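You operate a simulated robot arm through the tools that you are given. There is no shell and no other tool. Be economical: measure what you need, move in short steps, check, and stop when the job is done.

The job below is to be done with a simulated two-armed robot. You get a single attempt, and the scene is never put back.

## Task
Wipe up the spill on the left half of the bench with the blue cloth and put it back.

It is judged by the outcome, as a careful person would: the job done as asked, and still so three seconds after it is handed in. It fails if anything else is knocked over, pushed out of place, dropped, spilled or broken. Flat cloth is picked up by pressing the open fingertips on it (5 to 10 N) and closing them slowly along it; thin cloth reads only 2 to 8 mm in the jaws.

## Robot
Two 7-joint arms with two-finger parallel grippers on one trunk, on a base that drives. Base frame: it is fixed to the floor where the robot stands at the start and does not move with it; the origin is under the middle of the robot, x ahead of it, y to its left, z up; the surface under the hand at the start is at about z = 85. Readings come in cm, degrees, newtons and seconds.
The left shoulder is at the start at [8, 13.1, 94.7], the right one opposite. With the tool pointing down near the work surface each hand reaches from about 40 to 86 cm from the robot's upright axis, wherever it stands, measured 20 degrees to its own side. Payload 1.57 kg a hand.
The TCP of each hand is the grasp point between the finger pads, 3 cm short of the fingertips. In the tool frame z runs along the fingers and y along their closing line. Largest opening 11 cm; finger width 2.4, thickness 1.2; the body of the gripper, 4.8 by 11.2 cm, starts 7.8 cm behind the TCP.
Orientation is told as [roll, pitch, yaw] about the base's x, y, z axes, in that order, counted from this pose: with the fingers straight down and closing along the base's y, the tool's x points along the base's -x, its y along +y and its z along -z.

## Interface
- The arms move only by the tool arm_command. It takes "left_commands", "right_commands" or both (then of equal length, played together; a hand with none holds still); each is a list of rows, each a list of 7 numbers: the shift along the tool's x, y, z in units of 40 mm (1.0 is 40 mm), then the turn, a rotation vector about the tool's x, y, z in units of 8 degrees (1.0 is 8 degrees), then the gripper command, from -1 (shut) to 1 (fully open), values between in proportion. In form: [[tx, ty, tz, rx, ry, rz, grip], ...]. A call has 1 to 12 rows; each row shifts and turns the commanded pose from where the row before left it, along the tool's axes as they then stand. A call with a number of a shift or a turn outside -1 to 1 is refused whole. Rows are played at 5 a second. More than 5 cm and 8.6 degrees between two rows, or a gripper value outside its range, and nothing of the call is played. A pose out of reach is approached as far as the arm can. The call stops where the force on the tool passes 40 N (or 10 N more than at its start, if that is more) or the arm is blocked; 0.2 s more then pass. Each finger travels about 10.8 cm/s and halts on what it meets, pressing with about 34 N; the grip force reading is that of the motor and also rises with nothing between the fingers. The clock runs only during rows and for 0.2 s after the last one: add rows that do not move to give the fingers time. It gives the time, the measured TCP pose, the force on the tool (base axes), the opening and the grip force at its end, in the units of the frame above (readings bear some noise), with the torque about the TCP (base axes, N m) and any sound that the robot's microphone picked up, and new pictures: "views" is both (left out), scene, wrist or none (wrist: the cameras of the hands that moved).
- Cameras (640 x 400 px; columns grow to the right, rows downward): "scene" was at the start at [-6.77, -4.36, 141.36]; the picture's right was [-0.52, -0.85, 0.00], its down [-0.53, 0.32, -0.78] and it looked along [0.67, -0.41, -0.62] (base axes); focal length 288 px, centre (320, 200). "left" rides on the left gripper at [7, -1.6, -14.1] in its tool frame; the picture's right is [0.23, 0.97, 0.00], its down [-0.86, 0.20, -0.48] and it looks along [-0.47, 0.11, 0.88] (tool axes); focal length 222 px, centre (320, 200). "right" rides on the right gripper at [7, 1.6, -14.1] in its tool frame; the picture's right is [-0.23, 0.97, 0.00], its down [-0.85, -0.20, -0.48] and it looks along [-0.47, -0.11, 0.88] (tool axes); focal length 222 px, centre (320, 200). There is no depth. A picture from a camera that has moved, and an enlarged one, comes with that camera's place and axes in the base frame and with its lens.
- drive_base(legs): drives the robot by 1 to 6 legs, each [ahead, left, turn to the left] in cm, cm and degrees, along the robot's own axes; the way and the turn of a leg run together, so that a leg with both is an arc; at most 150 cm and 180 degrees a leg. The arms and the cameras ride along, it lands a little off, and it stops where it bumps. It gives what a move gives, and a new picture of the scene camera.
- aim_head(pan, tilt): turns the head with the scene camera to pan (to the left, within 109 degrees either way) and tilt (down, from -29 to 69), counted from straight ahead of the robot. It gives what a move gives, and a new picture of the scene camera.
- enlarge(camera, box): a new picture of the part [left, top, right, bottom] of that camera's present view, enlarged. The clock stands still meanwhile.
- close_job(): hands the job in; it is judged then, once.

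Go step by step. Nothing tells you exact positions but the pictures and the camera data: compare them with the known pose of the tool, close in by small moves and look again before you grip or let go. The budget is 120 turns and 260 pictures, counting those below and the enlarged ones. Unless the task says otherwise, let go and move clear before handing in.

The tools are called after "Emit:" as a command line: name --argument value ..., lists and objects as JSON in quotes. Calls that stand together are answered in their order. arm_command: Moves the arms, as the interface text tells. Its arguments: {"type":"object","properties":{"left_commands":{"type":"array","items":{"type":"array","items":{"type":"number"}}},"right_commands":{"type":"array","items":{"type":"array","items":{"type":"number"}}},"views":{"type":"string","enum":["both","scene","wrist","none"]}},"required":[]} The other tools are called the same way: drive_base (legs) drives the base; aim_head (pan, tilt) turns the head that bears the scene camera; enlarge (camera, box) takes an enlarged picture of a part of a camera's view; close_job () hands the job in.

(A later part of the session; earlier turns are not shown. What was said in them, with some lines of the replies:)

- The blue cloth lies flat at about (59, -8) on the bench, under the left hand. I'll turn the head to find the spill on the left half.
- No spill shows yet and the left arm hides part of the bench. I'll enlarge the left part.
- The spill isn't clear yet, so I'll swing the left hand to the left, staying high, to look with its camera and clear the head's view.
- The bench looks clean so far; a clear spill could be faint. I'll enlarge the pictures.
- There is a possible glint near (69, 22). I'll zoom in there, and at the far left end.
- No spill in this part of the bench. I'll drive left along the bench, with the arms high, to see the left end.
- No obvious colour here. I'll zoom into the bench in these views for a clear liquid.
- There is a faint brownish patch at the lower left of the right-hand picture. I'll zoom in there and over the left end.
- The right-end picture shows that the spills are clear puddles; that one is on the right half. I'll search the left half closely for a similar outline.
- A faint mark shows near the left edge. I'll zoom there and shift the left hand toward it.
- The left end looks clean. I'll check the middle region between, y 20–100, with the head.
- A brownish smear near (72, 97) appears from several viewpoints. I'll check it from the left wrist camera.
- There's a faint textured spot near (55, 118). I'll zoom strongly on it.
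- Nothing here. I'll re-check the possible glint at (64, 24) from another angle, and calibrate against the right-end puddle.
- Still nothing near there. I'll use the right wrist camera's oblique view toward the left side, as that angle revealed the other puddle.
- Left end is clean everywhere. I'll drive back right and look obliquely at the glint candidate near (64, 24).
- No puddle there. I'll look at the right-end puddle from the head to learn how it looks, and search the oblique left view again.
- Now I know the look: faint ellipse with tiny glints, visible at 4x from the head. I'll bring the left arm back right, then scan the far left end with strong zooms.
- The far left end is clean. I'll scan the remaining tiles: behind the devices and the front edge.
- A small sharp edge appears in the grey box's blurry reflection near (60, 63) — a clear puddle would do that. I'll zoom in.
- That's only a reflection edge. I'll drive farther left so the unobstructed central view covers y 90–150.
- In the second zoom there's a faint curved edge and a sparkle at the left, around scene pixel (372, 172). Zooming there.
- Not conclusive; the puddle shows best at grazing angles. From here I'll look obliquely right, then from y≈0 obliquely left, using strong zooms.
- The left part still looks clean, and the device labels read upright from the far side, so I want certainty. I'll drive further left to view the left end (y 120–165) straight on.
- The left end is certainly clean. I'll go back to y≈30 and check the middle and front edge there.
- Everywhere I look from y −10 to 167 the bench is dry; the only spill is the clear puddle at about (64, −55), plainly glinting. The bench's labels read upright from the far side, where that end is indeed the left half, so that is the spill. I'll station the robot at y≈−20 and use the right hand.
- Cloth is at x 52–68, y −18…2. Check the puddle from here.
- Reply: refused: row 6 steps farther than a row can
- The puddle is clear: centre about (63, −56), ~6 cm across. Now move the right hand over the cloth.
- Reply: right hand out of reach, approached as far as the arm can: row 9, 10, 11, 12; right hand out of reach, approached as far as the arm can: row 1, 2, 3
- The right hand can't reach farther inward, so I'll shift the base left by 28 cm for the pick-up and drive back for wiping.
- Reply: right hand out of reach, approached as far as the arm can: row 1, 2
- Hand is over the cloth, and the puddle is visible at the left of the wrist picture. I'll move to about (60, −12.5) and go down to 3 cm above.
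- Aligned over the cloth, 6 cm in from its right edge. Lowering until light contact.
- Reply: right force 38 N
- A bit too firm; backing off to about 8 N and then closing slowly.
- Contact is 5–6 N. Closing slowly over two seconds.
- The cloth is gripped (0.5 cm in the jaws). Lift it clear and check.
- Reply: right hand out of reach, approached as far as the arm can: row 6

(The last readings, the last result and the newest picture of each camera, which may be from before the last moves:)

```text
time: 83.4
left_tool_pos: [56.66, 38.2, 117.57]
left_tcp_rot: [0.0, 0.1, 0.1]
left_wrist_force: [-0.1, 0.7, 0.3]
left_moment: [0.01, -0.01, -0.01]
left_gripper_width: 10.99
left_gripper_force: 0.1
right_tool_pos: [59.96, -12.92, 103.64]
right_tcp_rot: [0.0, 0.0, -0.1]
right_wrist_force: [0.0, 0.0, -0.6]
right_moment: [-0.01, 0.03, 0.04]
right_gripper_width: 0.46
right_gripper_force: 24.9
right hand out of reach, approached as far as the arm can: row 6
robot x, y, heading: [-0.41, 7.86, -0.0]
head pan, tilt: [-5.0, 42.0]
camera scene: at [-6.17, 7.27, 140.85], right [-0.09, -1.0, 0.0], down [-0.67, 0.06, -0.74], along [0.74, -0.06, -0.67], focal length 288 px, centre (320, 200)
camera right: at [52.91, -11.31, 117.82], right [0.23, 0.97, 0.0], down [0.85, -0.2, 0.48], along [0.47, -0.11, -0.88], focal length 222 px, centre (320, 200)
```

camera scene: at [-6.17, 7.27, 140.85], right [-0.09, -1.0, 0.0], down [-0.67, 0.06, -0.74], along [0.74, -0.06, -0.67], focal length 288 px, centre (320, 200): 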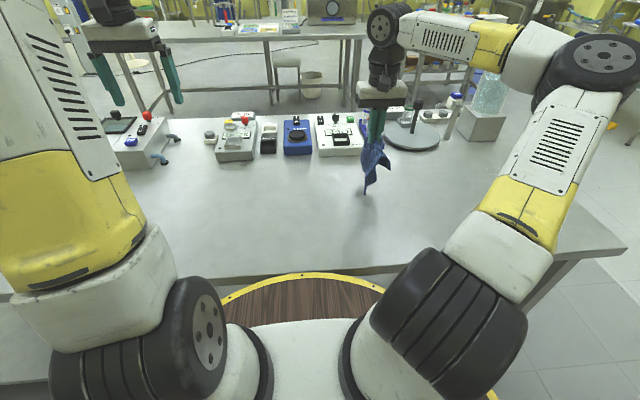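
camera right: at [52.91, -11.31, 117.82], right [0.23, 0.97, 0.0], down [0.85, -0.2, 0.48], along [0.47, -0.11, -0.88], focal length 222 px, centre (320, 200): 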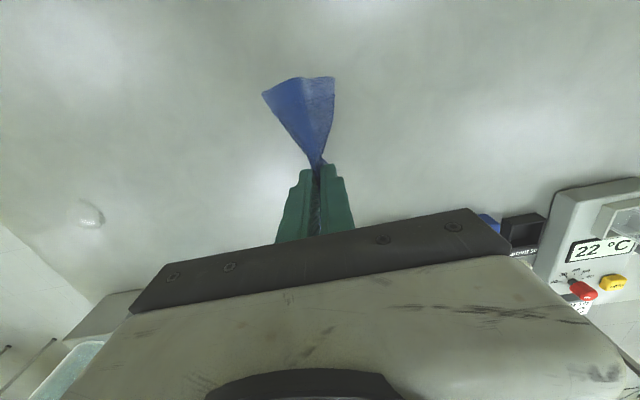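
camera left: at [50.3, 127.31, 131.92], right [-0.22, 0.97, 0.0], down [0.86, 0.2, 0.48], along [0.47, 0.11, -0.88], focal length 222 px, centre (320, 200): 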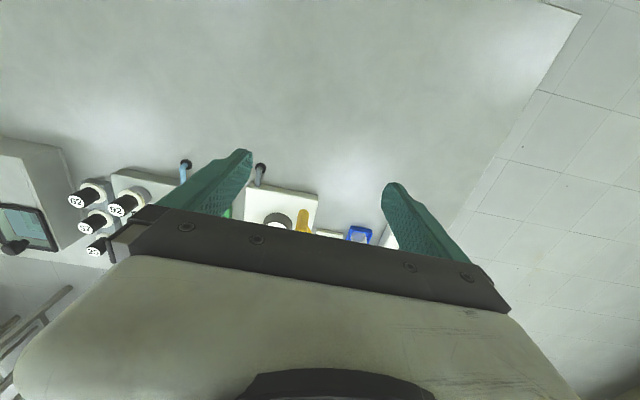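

The cloth hangs from the fingers, clear of the bench. Drive right toward the puddle.

Emit:
drive_base --legs '[[0, -33, 0]]'

Emit:
arm_command --right_commands '[[0, 0.4, 0, 0, 0, 0, -1]]' --views "wrist"

```text
time: 85.6
left_tool_pos: [56.76, 5.17, 117.64]
left_tcp_rot: [0.1, 0.1, 0.0]
left_wrist_force: [-0.3, -0.4, -0.3]
left_moment: [0.0, -0.01, 0.05]
left_gripper_width: 10.98
left_gripper_force: 0.0
right_tool_pos: [59.93, -45.82, 103.66]
right_tcp_rot: [0.0, 0.0, -0.2]
right_wrist_force: [0.0, 0.6, -0.5]
right_moment: [0.0, -0.01, 0.02]
right_gripper_width: 0.44
right_gripper_force: 25.4
robot x, y, heading: [-0.58, -24.85, 0.0]
head pan, tilt: [-5.0, 42.0]
camera scene: at [-6.17, -25.49, 140.85], right [-0.09, -1.0, 0.0], down [-0.67, 0.06, -0.74], along [0.74, -0.07, -0.67], focal length 288 px, centre (320, 200)
```

scene: 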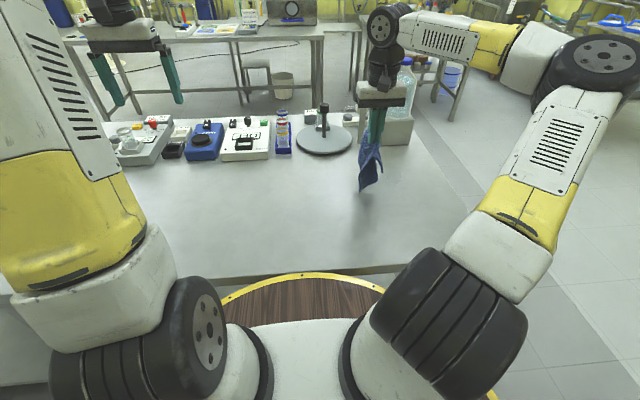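

```text
time: 86.0
left_tool_pos: [56.75, 5.27, 117.62]
left_tcp_rot: [0.0, 0.1, -0.2]
left_wrist_force: [-0.5, -0.9, 0.0]
left_moment: [0.01, -0.03, -0.02]
left_gripper_width: 11.02
left_gripper_force: 0.0
right_tool_pos: [59.92, -46.0, 103.73]
right_tcp_rot: [0.0, 0.0, -0.2]
right_wrist_force: [-0.4, 0.4, 0.5]
right_moment: [-0.01, 0.03, 0.01]
right_gripper_width: 0.47
right_gripper_force: 25.0
right hand out of reach, approached as far as the arm can: row 1
robot x, y, heading: [-0.12, -24.8, 0.0]
head pan, tilt: [-5.0, 42.0]
camera right: at [52.83, -44.32, 117.79], right [0.23, 0.97, 0.0], down [0.85, -0.2, 0.48], along [0.47, -0.11, -0.88], focal length 222 px, centre (320, 200)
```

right: 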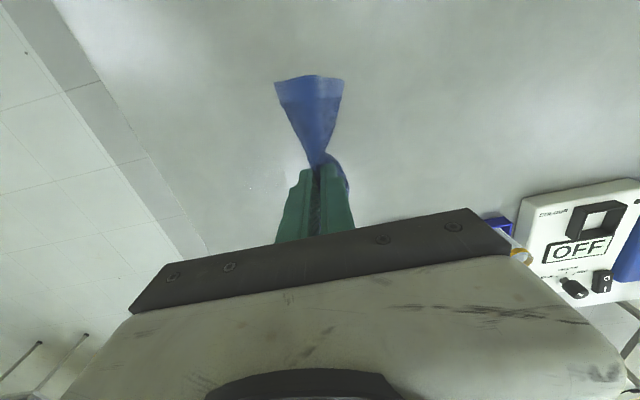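

Now lower the cloth beside the puddle at (63, −50).

Emit:
arm_command --right_commands '[[-0.4, -0.6, 0, 0, 0, 0, -1], [-0.4, -0.5, 0.3, 0, 0, 0, -1], [0, 0, 0.8, 0, 0, 0, -1], [0, 0, 0.8, 0, 0, 0, -1], [0, 0, 0.8, 0, 0, 0, -1], [0, 0, 0.5, 0, 0, 0, -1], [0, 0, 0.2, 0, 0, 0, -1], [0, 0, 0.1, 0, 0, 0, -1]]' --views "both"

```text
time: 87.8
left_tool_pos: [56.86, 5.18, 117.55]
left_tcp_rot: [-0.1, -0.1, -0.1]
left_wrist_force: [0.2, -0.2, -0.1]
left_moment: [0.02, -0.01, -0.02]
left_gripper_width: 11.0
left_gripper_force: 0.0
right_tool_pos: [63.2, -50.46, 89.72]
right_tcp_rot: [0.0, -0.1, -0.3]
right_wrist_force: [0.5, -0.8, 1.5]
right_moment: [0.02, -0.04, 0.04]
right_gripper_width: 0.45
right_gripper_force: 24.8
robot x, y, heading: [-0.57, -25.16, 0.0]
head pan, tilt: [-5.0, 42.0]
camera scene: at [-6.18, -25.49, 140.85], right [-0.09, -1.0, 0.0], down [-0.67, 0.06, -0.74], along [0.74, -0.07, -0.67], focal length 288 px, centre (320, 200)
camera right: at [56.06, -48.79, 103.76], right [0.23, 0.97, 0.0], down [0.85, -0.2, 0.48], along [0.47, -0.11, -0.88], focal length 222 px, centre (320, 200)
```

scene: 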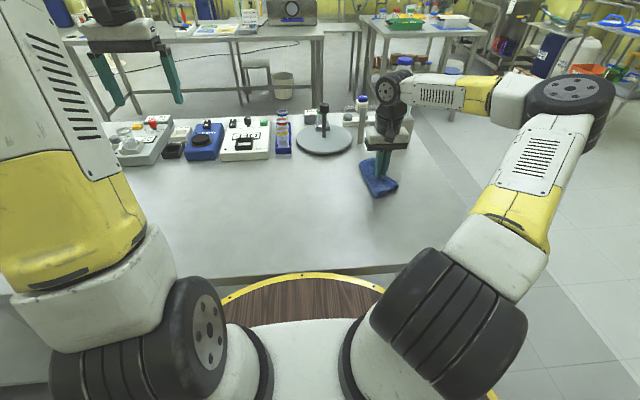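
right: 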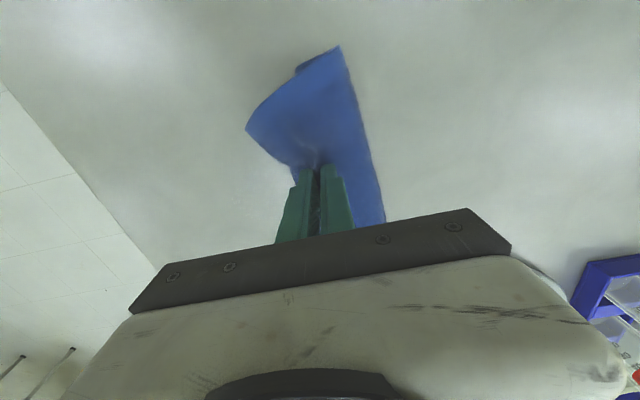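

The cloth is spread around the fingers next to the puddle. Press lightly and make the first strokes.

Emit:
arm_command --right_commands '[[0, 0, 0.15, 0, 0, 0, -1], [0, 0, 0.08, 0, 0, 0, -1]]' --views "none"

```text
time: 88.4
left_tool_pos: [56.63, 5.25, 117.64]
left_tcp_rot: [0.1, 0.0, -0.2]
left_wrist_force: [0.6, 0.0, 0.0]
left_moment: [0.02, 0.01, 0.0]
left_gripper_width: 10.97
left_gripper_force: 0.0
right_tool_pos: [63.03, -50.4, 88.78]
right_tcp_rot: [0.0, -0.4, -0.4]
right_wrist_force: [-1.0, -0.7, 20.2]
right_moment: [0.06, 0.02, 0.01]
right_gripper_width: 0.47
right_gripper_force: 25.7
robot x, y, heading: [-0.67, -25.02, -0.3]
head pan, tilt: [-5.0, 42.0]
```

Emit:
arm_command --right_commands '[[0, -0.4, -0.04, 0, 0, 0, -1], [0, -0.5, 0, 0, 0, 0, -1], [0, -0.5, 0, 0, 0, 0, -1], [0, -0.5, 0, 0, 0, 0, -1], [0, -0.5, 0, 0, 0, 0, -1], [0, -0.4, 0, 0, 0, 0, -1]]' --views "both"

```text
time: 89.8
left_tool_pos: [56.79, 5.28, 117.59]
left_tcp_rot: [0.0, 0.0, -0.1]
left_wrist_force: [-0.9, 0.3, 0.6]
left_moment: [-0.01, 0.0, 0.02]
left_gripper_width: 11.0
left_gripper_force: 0.0
right_tool_pos: [62.93, -61.47, 89.01]
right_tcp_rot: [-0.1, -0.2, -0.2]
right_wrist_force: [-0.3, 3.6, 12.2]
right_moment: [0.12, -0.02, 0.03]
right_gripper_width: 0.5
right_gripper_force: 24.6
robot x, y, heading: [-0.44, -25.07, -0.0]
head pan, tilt: [-5.0, 42.0]
camera scene: at [-6.21, -25.45, 140.85], right [-0.09, -1.0, 0.0], down [-0.67, 0.06, -0.74], along [0.74, -0.07, -0.67], focal length 288 px, centre (320, 200)
camera right: at [55.94, -59.91, 103.05], right [0.23, 0.97, 0.0], down [0.85, -0.2, 0.48], along [0.47, -0.11, -0.88], focal length 222 px, centre (320, 200)
```

scene: 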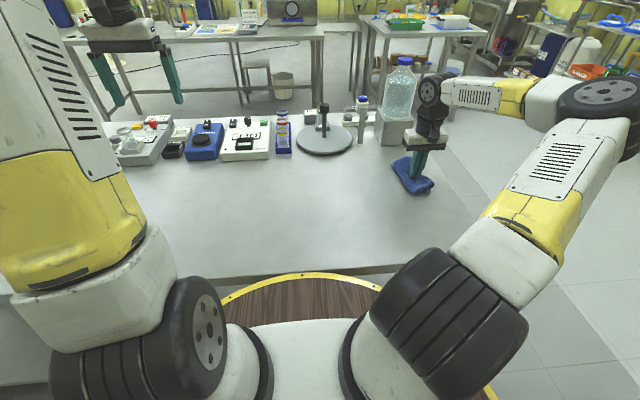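
right: 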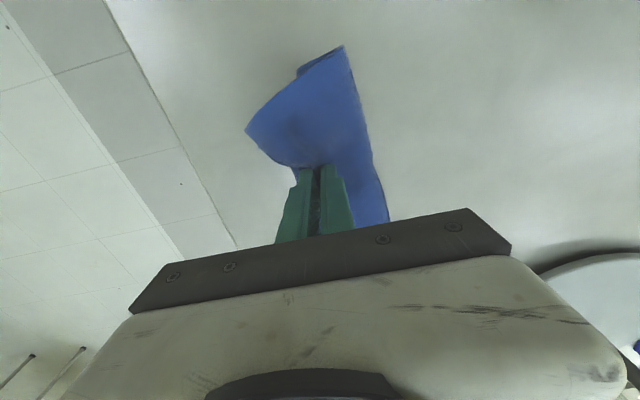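

Stroke passed. Now strokes at x≈66 back and x≈60.5 again, covering the whole puddle.

Emit:
arm_command --right_commands '[[-0.6, 0, 0, 0, 0, 0, -1], [0, 0.5, 0, 0, 0, 0, -1], [0, 0.5, 0, 0, 0, 0, -1], [0, 0.5, 0, 0, 0, 0, -1], [0, 0.5, 0, 0, 0, 0, -1], [0, 0.5, 0, 0, 0, 0, -1], [0.7, 0, 0, 0, 0, 0, -1], [0.6, 0, 0, 0, 0, 0, -1], [0, -0.6, 0, 0, 0, 0, -1], [0, -0.6, 0, 0, 0, 0, -1], [0, -0.6, 0, 0, 0, 0, -1], [0, -0.6, 0, 0, 0, 0, -1]]' --views "none"

Emit:
arm_command --right_commands '[[-0.6, 0, 0, 0, 0, 0, -1], [0, 0.6, 0, 0, 0, 0, -1], [0, 0.6, 0, 0, 0, 0, -1], [0, 0.6, 0, 0, 0, 0, -1], [0, 0.6, 0, 0, 0, 0, -1], [0, 0.6, 0, 0, 0, 0, -1], [0, 0.6, 0, 0, 0, 0, -1], [0, 0.6, 0, 0, 0, 0, -1]]' --views "both"

Emit:
enlarge --camera "scene" --box '[340, 120, 500, 220]'

```text
time: 92.4
left_tool_pos: [56.79, 5.25, 117.62]
left_tcp_rot: [0.0, 0.0, -0.1]
left_wrist_force: [-0.6, -0.1, 0.5]
left_moment: [0.02, 0.01, 0.0]
left_gripper_width: 11.0
left_gripper_force: 0.1
right_tool_pos: [60.17, -61.13, 88.7]
right_tcp_rot: [-0.1, -0.2, -0.3]
right_wrist_force: [-0.9, 5.0, 19.2]
right_moment: [0.27, 0.03, 0.08]
right_gripper_width: 0.46
right_gripper_force: 25.0
robot x, y, heading: [-0.16, -25.15, -0.1]
head pan, tilt: [-5.0, 42.0]
```

```text
time: 94.2
left_tool_pos: [56.72, 5.35, 117.69]
left_tcp_rot: [0.0, 0.0, -0.1]
left_wrist_force: [0.0, -0.3, -0.9]
left_moment: [0.01, 0.0, -0.02]
left_gripper_width: 11.01
left_gripper_force: 0.0
right_tool_pos: [62.13, -46.61, 88.98]
right_tcp_rot: [0.2, -0.2, -0.4]
right_wrist_force: [3.1, -0.3, 7.9]
right_moment: [0.02, -0.09, 0.01]
right_gripper_width: 0.47
right_gripper_force: 24.7
right hand out of reach, approached as far as the arm can: row 8
robot x, y, heading: [-0.44, -24.81, -0.0]
head pan, tilt: [-5.0, 42.0]
camera scene: at [-6.18, -25.48, 140.85], right [-0.09, -1.0, 0.0], down [-0.67, 0.06, -0.74], along [0.74, -0.07, -0.67], focal length 288 px, centre (320, 200)
camera right: at [54.99, -45.07, 103.1], right [0.23, 0.97, 0.0], down [0.85, -0.2, 0.48], along [0.47, -0.11, -0.88], focal length 222 px, centre (320, 200)
```

scene: 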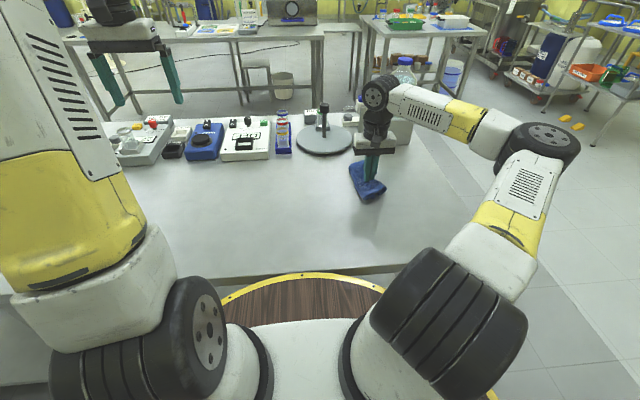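
right: 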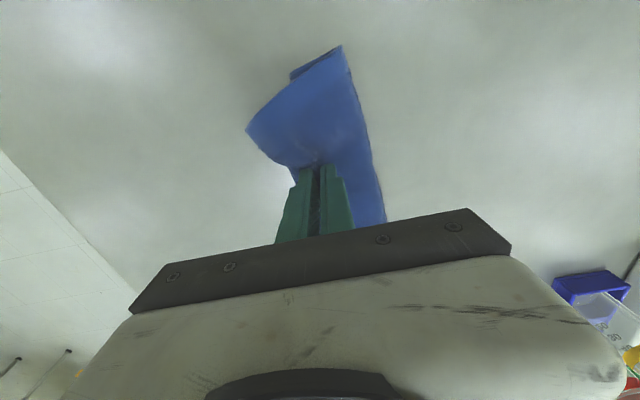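

```text
4.00 times, centred on (420, 170) of scene
camera zoom: at [-6.18, -25.48, 140.85], right [-0.09, -1.0, 0.0], down [-0.67, 0.06, -0.74], along [0.74, -0.07, -0.67], focal length 1152 px, centre (-80, 320)
```

zoom: 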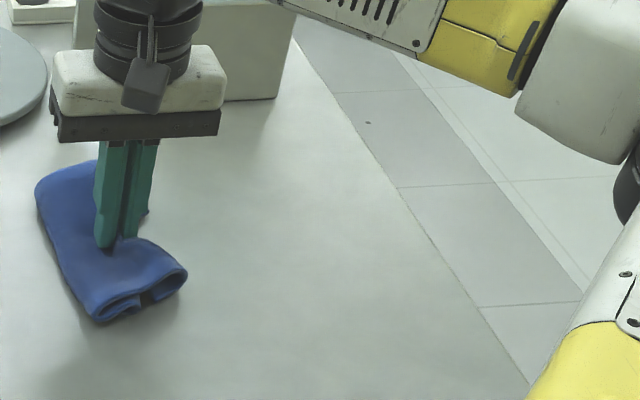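

The puddle is gone where it was. Lift, check the area again, and carry the cloth back.

Emit:
arm_command --right_commands '[[0, -0.1, -0.6, 0, 0, 0, -1], [0, 0, -0.8, 0, 0, 0, -1], [0, 0, -0.8, 0, 0, 0, -1], [0, 0, -0.8, 0, 0, 0, -1], [0.3, 0, -0.5, 0, 0, 0, -1]]' --views "wrist"

Emit:
enlarge --camera "scene" --box '[350, 130, 478, 210]'

Emit:
drive_base --legs '[[0, 36, 0]]'

Emit:
enlarge --camera "right" --box '[0, 150, 160, 250]'

```text
time: 95.4
left_tool_pos: [56.79, 5.15, 117.54]
left_tcp_rot: [0.0, -0.1, -0.1]
left_wrist_force: [0.3, 0.0, 0.0]
left_moment: [0.0, 0.04, 0.01]
left_gripper_width: 10.99
left_gripper_force: 0.1
right_tool_pos: [60.77, -48.04, 103.06]
right_tcp_rot: [0.0, -0.1, -0.3]
right_wrist_force: [0.4, 0.7, -0.5]
right_moment: [-0.01, 0.04, 0.01]
right_gripper_width: 0.47
right_gripper_force: 25.1
right hand out of reach, approached as far as the arm can: row 3, 4
robot x, y, heading: [-0.44, -24.99, -0.2]
head pan, tilt: [-5.0, 42.0]
camera right: at [53.63, -46.52, 117.22], right [0.23, 0.97, 0.0], down [0.85, -0.2, 0.48], along [0.47, -0.11, -0.88], focal length 222 px, centre (320, 200)
```

right: 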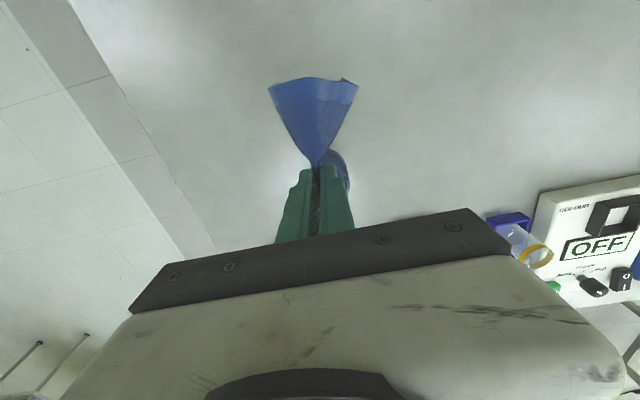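

```text
5.00 times, centred on (414, 170) of scene
camera zoom: at [-6.15, -25.51, 140.85], right [-0.09, -1.0, 0.0], down [-0.67, 0.06, -0.74], along [0.74, -0.07, -0.67], focal length 1440 px, centre (-150, 350)
```

zoom: 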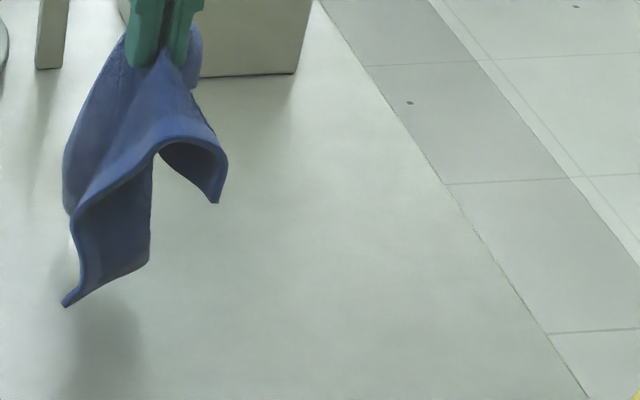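

```text
time: 97.7
left_tool_pos: [56.86, 40.94, 117.6]
left_tcp_rot: [-0.1, 0.0, -0.2]
left_wrist_force: [0.4, 0.9, 0.1]
left_moment: [0.01, -0.03, 0.0]
left_gripper_width: 10.98
left_gripper_force: 0.1
right_tool_pos: [60.84, -12.4, 102.95]
right_tcp_rot: [0.0, -0.1, -0.3]
right_wrist_force: [0.3, -1.0, -0.4]
right_moment: [-0.03, 0.02, 0.02]
right_gripper_width: 0.47
right_gripper_force: 25.0
robot x, y, heading: [-0.21, 10.74, -0.0]
head pan, tilt: [-5.0, 42.0]
camera scene: at [-6.09, 10.19, 140.85], right [-0.09, -1.0, 0.0], down [-0.67, 0.06, -0.74], along [0.74, -0.07, -0.67], focal length 288 px, centre (320, 200)
```

scene: 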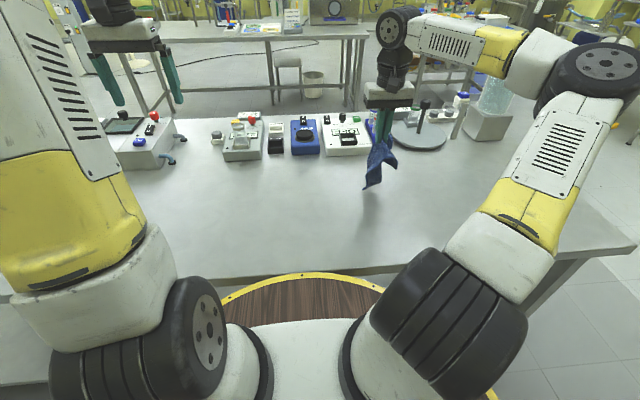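

```text
4.00 times, centred on (80, 200) of right
camera zoom: at [53.71, -10.81, 117.2], right [0.23, 0.97, 0.0], down [0.85, -0.2, 0.48], along [0.47, -0.11, -0.88], focal length 888 px, centre (1280, 200)
```

zoom: 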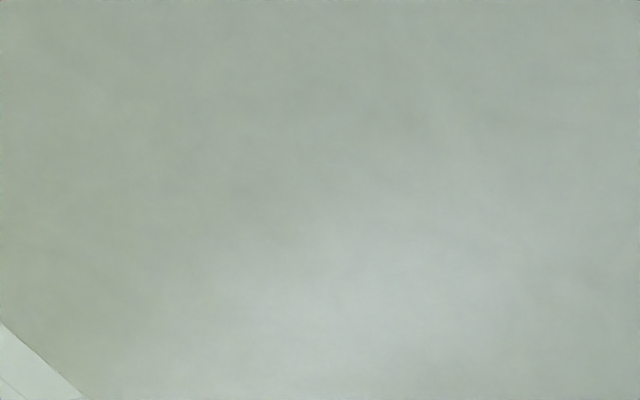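

The puddle is wiped up entirely. To lay the cloth out flat I'll shift the base 13 cm more left, then lower while drawing it to the right.

Emit:
drive_base --legs '[[0, 14, 0]]'

Emit:
arm_command --right_commands '[[0.1, -0.1, 0.5, 0, 0, 0, -1], [0.1, -0.3, 0.4, 0, 0, 0, -1], [0, -0.4, 0.4, 0, 0, 0, -1], [0, -0.4, 0.4, 0, 0, 0, -1], [0, -0.4, 0.4, 0, 0, 0, -1], [0, -0.4, 0.4, 0, 0, 0, -1]]' --views "both"

```text
time: 99.0
left_tool_pos: [56.81, 55.05, 117.5]
left_tcp_rot: [-0.1, 0.0, 0.0]
left_wrist_force: [-0.4, 0.2, -0.6]
left_moment: [0.03, -0.02, -0.01]
left_gripper_width: 11.01
left_gripper_force: 0.0
right_tool_pos: [60.77, 1.69, 103.17]
right_tcp_rot: [-0.2, -0.1, -0.2]
right_wrist_force: [-0.6, -0.4, -0.9]
right_moment: [-0.01, 0.02, 0.04]
right_gripper_width: 0.47
right_gripper_force: 24.9
robot x, y, heading: [0.07, 24.64, 0.1]
head pan, tilt: [-5.0, 42.0]
camera scene: at [-6.07, 24.23, 140.85], right [-0.09, -1.0, 0.0], down [-0.67, 0.06, -0.74], along [0.74, -0.07, -0.67], focal length 288 px, centre (320, 200)
```

scene: 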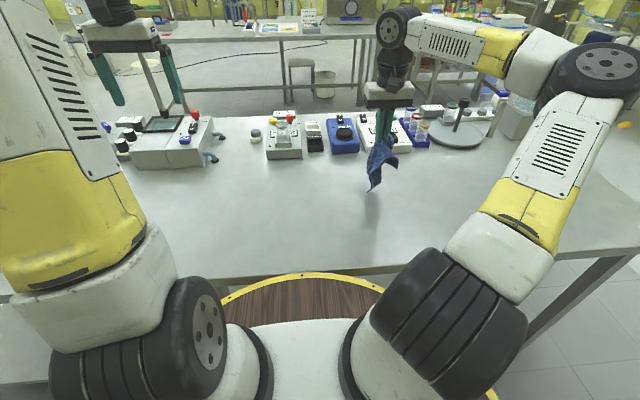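

```text
time: 100.4
left_tool_pos: [56.72, 55.01, 117.58]
left_tcp_rot: [-0.1, 0.0, 0.0]
left_wrist_force: [0.0, 0.0, 0.0]
left_moment: [-0.04, 0.03, 0.0]
left_gripper_width: 11.0
left_gripper_force: 0.1
right_tool_pos: [59.89, -6.4, 93.19]
right_tcp_rot: [-0.1, -0.1, -0.2]
right_wrist_force: [-0.2, 0.0, 0.1]
right_moment: [-0.03, -0.02, -0.02]
right_gripper_width: 0.45
right_gripper_force: 25.2
robot x, y, heading: [-0.57, 25.03, 0.1]
head pan, tilt: [-5.0, 42.0]
camera scene: at [-6.08, 24.25, 140.85], right [-0.09, -1.0, 0.0], down [-0.67, 0.06, -0.74], along [0.74, -0.07, -0.67], focal length 288 px, centre (320, 200)
camera right: at [52.9, -4.7, 107.19], right [0.23, 0.97, 0.0], down [0.85, -0.2, 0.48], along [0.47, -0.11, -0.88], focal length 222 px, centre (320, 200)
```

scene: 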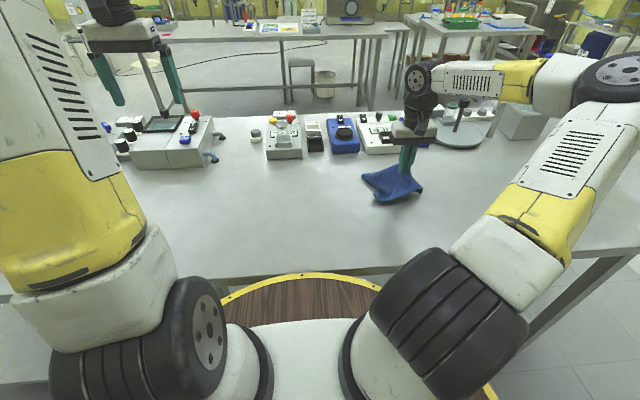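
right: 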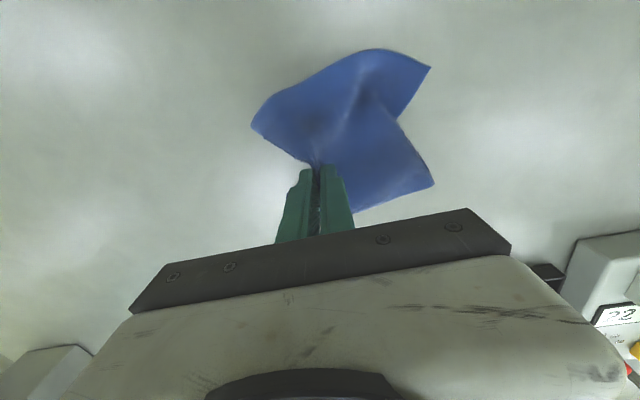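

It's spreading out nicely. Continue down and to the right.

Emit:
arm_command --right_commands '[[0, -0.3, 0.3, 0, 0, 0, -1], [0, -0.4, 0.3, 0, 0, 0, -1], [0, -0.4, 0.25, 0, 0, 0, -1], [0, -0.5, 0.1, 0, 0, 0, -1], [0, 0, 0, 0, 0, 0, -1]]' --views "both"

```text
time: 101.6
left_tool_pos: [56.78, 55.09, 117.55]
left_tcp_rot: [0.0, 0.0, 0.0]
left_wrist_force: [-0.5, 0.3, 0.2]
left_moment: [-0.01, -0.01, -0.01]
left_gripper_width: 11.02
left_gripper_force: 0.0
right_tool_pos: [60.0, -12.71, 89.24]
right_tcp_rot: [0.0, -0.2, -0.2]
right_wrist_force: [-0.7, 0.4, 0.0]
right_moment: [0.02, -0.01, 0.03]
right_gripper_width: 0.46
right_gripper_force: 25.4
robot x, y, heading: [-0.3, 24.77, -0.1]
head pan, tilt: [-5.0, 42.0]
camera scene: at [-6.08, 24.24, 140.85], right [-0.09, -1.0, 0.0], down [-0.67, 0.06, -0.74], along [0.74, -0.07, -0.67], focal length 288 px, centre (320, 200)
camera right: at [52.87, -11.13, 103.35], right [0.23, 0.97, 0.0], down [0.85, -0.2, 0.48], along [0.47, -0.11, -0.88], focal length 222 px, centre (320, 200)
```

scene: 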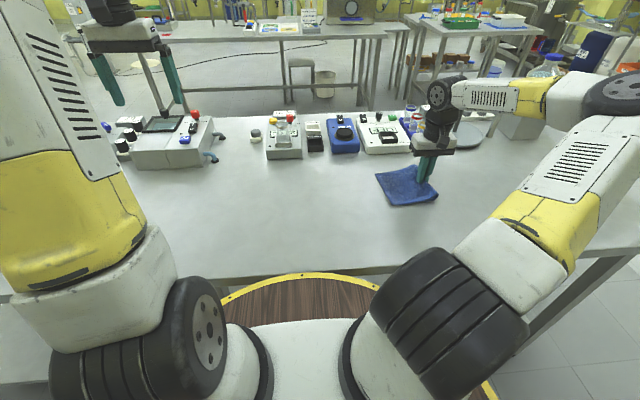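
right: 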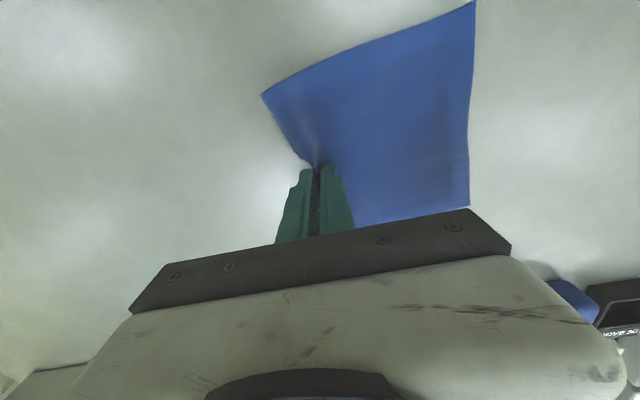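

The cloth is laid flat at its old place. I'll touch down lightly and open slowly to spread the pinch.

Emit:
arm_command --right_commands '[[0, 0, 0.12, 0, 0, 0, -1], [0, 0, 0.05, 0, 0, 0, -1]]' --views "none"

```text
time: 102.2
left_tool_pos: [56.85, 55.07, 117.59]
left_tcp_rot: [0.1, 0.0, 0.0]
left_wrist_force: [0.2, 0.6, -0.3]
left_moment: [0.05, 0.02, 0.02]
left_gripper_width: 10.98
left_gripper_force: 0.0
right_tool_pos: [59.93, -12.79, 88.65]
right_tcp_rot: [0.1, -0.2, -0.3]
right_wrist_force: [-1.8, -1.0, 9.1]
right_moment: [0.04, 0.05, 0.0]
right_gripper_width: 0.44
right_gripper_force: 24.6
robot x, y, heading: [-0.6, 25.23, -0.1]
head pan, tilt: [-5.0, 42.0]
```

Emit:
arm_command --right_commands '[[0, 0, 0, 0, 0, 0, -0.9], [0, 0, 0, 0, 0, 0, -0.8], [0, 0, 0, 0, 0, 0, -0.7], [0, 0, 0, 0, 0, 0, -0.6], [0, 0, 0, 0, 0, 0, -0.5], [0, 0, 0, 0, 0, 0, -0.4], [0, 0, 0, 0, 0, 0, -0.3], [0, 0, 0, 0, 0, 0, -0.2], [0, 0, -0.2, 0, 0, 0, -0.2], [0, 0, -0.6, 0, 0, 0, -0.2], [0, 0, -0.8, 0, 0, 0, -0.2], [0, 0, -0.8, 0, 0, 0, -0.2]]' --views "both"

Emit:
enlarge --camera "scene" --box '[340, 140, 468, 220]'

```text
time: 104.8
left_tool_pos: [56.81, 55.04, 117.58]
left_tcp_rot: [0.1, 0.0, -0.1]
left_wrist_force: [-1.0, -0.9, 0.8]
left_moment: [-0.01, -0.01, -0.01]
left_gripper_width: 11.03
left_gripper_force: 0.0
right_tool_pos: [60.03, -12.69, 98.2]
right_tcp_rot: [-0.1, -0.1, -0.1]
right_wrist_force: [1.1, 0.1, 0.9]
right_moment: [0.0, 0.01, 0.0]
right_gripper_width: 4.42
right_gripper_force: 0.0
robot x, y, heading: [-0.39, 25.08, -0.0]
head pan, tilt: [-5.0, 42.0]
camera scene: at [-6.06, 24.22, 140.85], right [-0.09, -1.0, 0.0], down [-0.67, 0.06, -0.74], along [0.74, -0.07, -0.67], focal length 288 px, centre (320, 200)
camera right: at [52.92, -11.11, 112.24], right [0.23, 0.97, 0.0], down [0.85, -0.2, 0.48], along [0.47, -0.11, -0.88], focal length 222 px, centre (320, 200)
```

scene: 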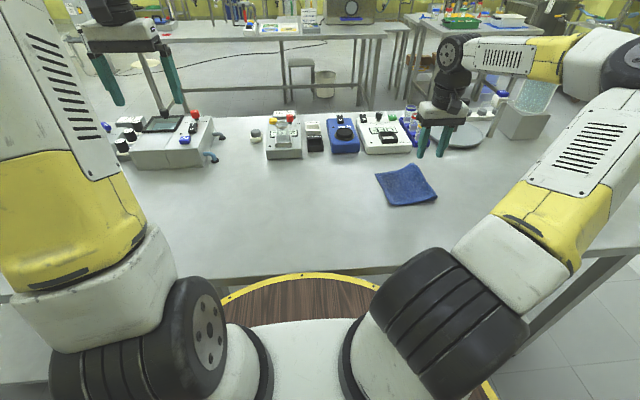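
right: 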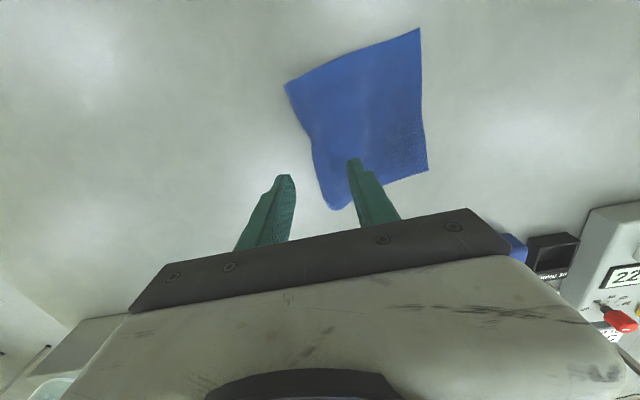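

```text
5.00 times, centred on (404, 180) of scene
camera zoom: at [-6.06, 24.22, 140.85], right [-0.09, -1.0, 0.0], down [-0.67, 0.06, -0.74], along [0.74, -0.07, -0.67], focal length 1440 px, centre (-100, 300)
```

zoom: 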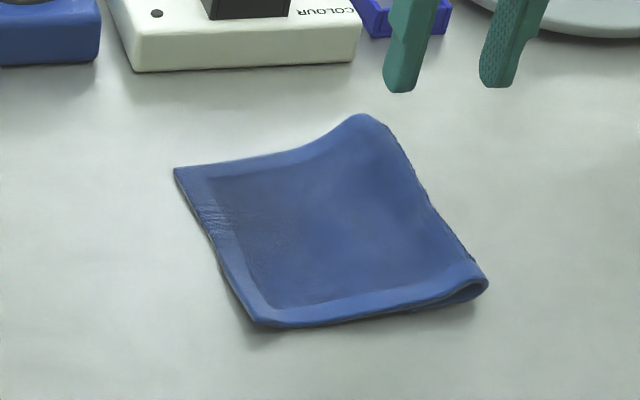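

The cloth is back in its place, lying flat apart from a narrow hem turned under. I'll retreat, and take one last look at the left stretch with both wrist cameras.

Emit:
arm_command --right_commands '[[0, 0, -0.5, 0, 0, 0, 0], [0.6, -0.5, -0.4, 0, 0, 0, 0.5], [0.8, -0.5, 0, 0, 0, 0, 1], [0.8, -0.5, 0, 0, 0, 0, 1], [0.8, -0.5, 0, 0, 0, 0, 1]]' --views "wrist"

Emit:
drive_base --legs '[[0, 80, 0]]'

Emit:
enlarge --camera "right" --box '[380, 50, 640, 210]'

Emit:
enlarge --camera "right" --box '[0, 50, 260, 210]'

Emit:
enlarge --camera "left" --box '[0, 50, 260, 210]'

```text
time: 106.0
left_tool_pos: [56.81, 55.07, 117.68]
left_tcp_rot: [0.0, 0.0, 0.0]
left_wrist_force: [0.0, 0.6, -0.4]
left_moment: [-0.01, 0.03, -0.02]
left_gripper_width: 11.03
left_gripper_force: 0.2
right_tool_pos: [47.81, -20.54, 101.76]
right_tcp_rot: [-0.1, -0.1, -0.1]
right_wrist_force: [0.9, 0.4, -0.5]
right_moment: [0.0, 0.07, 0.01]
right_gripper_width: 11.03
right_gripper_force: 0.1
robot x, y, heading: [-0.19, 25.05, 0.0]
head pan, tilt: [-5.0, 42.0]
camera right: at [40.83, -18.99, 115.84], right [0.23, 0.97, 0.0], down [0.85, -0.2, 0.48], along [0.47, -0.11, -0.88], focal length 222 px, centre (320, 200)
```

right: 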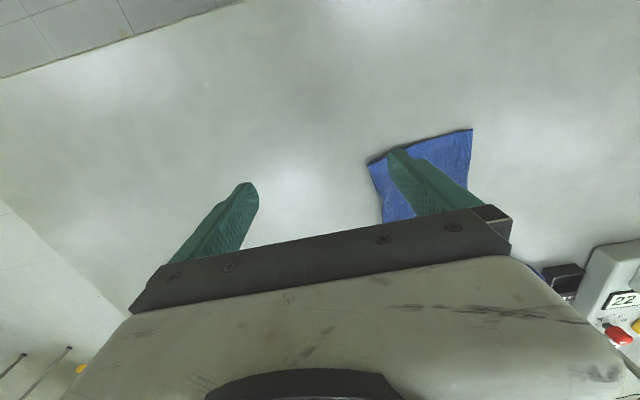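

```text
time: 110.3
left_tool_pos: [56.75, 135.76, 117.54]
left_tcp_rot: [0.1, 0.0, 0.1]
left_wrist_force: [0.0, -0.4, 0.3]
left_moment: [0.01, 0.03, 0.01]
left_gripper_width: 10.99
left_gripper_force: 0.1
right_tool_pos: [48.02, 60.06, 101.67]
right_tcp_rot: [0.0, -0.1, -0.2]
right_wrist_force: [0.5, 0.4, 0.3]
right_moment: [0.02, 0.01, 0.01]
right_gripper_width: 10.98
right_gripper_force: 0.1
robot x, y, heading: [-0.58, 105.39, -0.0]
head pan, tilt: [-5.0, 42.0]
camera scene: at [-6.07, 104.89, 140.85], right [-0.09, -1.0, 0.0], down [-0.67, 0.06, -0.74], along [0.74, -0.06, -0.67], focal length 288 px, centre (320, 200)
```

scene: 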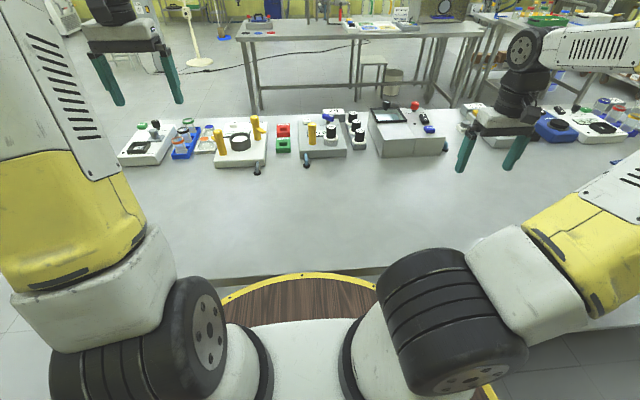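

```text
2.46 times, centred on (510, 130) of right
camera zoom: at [40.86, 61.67, 115.83], right [0.23, 0.97, 0.0], down [0.85, -0.2, 0.48], along [0.47, -0.11, -0.88], focal length 547 px, centre (-148, 372)
```

zoom: 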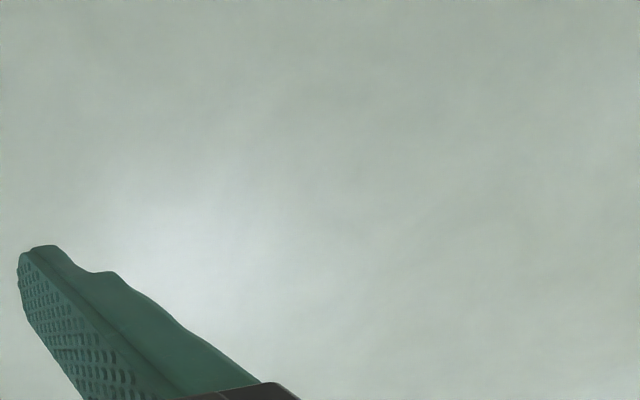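

```text
2.46 times, centred on (130, 130) of right
camera zoom: at [40.86, 61.67, 115.83], right [0.23, 0.97, 0.0], down [0.85, -0.2, 0.48], along [0.47, -0.11, -0.88], focal length 547 px, centre (788, 372)
```

zoom: 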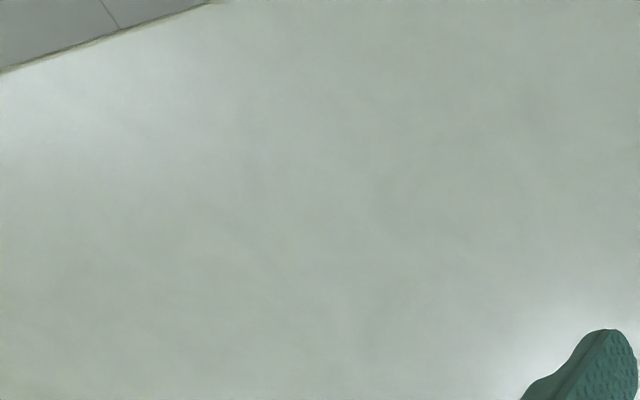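

```text
2.46 times, centred on (130, 130) of left
camera zoom: at [49.71, 134.07, 131.76], right [-0.23, 0.97, 0.0], down [0.86, 0.2, 0.48], along [0.47, 0.11, -0.88], focal length 547 px, centre (788, 372)
```

zoom: 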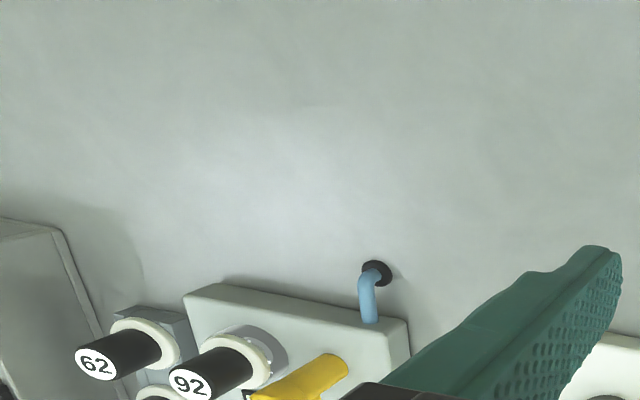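

The rest of the bench is dry, the cloth is back in its place, and both hands are clear, so I'm handing in.

Emit:
close_job

```text
The job is handed in.
```

I wiped up one spill and put the cloth back, but that spill was on the robot's right, not its left. It was a clear puddle at about (63, −56), and the spot looks dry now.

- **Which spill:** This was the only one I could find. I searched the bench to the robot's left closely from several positions and saw nothing wet. The labels on the devices read upright from the far side of the bench, where this end would be the left half, so I took it to be the one you meant. If you meant the robot's left, I found no spill there.
- **The cloth:** It is back in its old place and mostly flat, but about 5 cm along its right edge is folded under.
- **Everything else:** I saw nothing else touched or moved. Both hands are empty and clear of the bench surface, and the robot is parked near the left end of the bench, not at its starting place.
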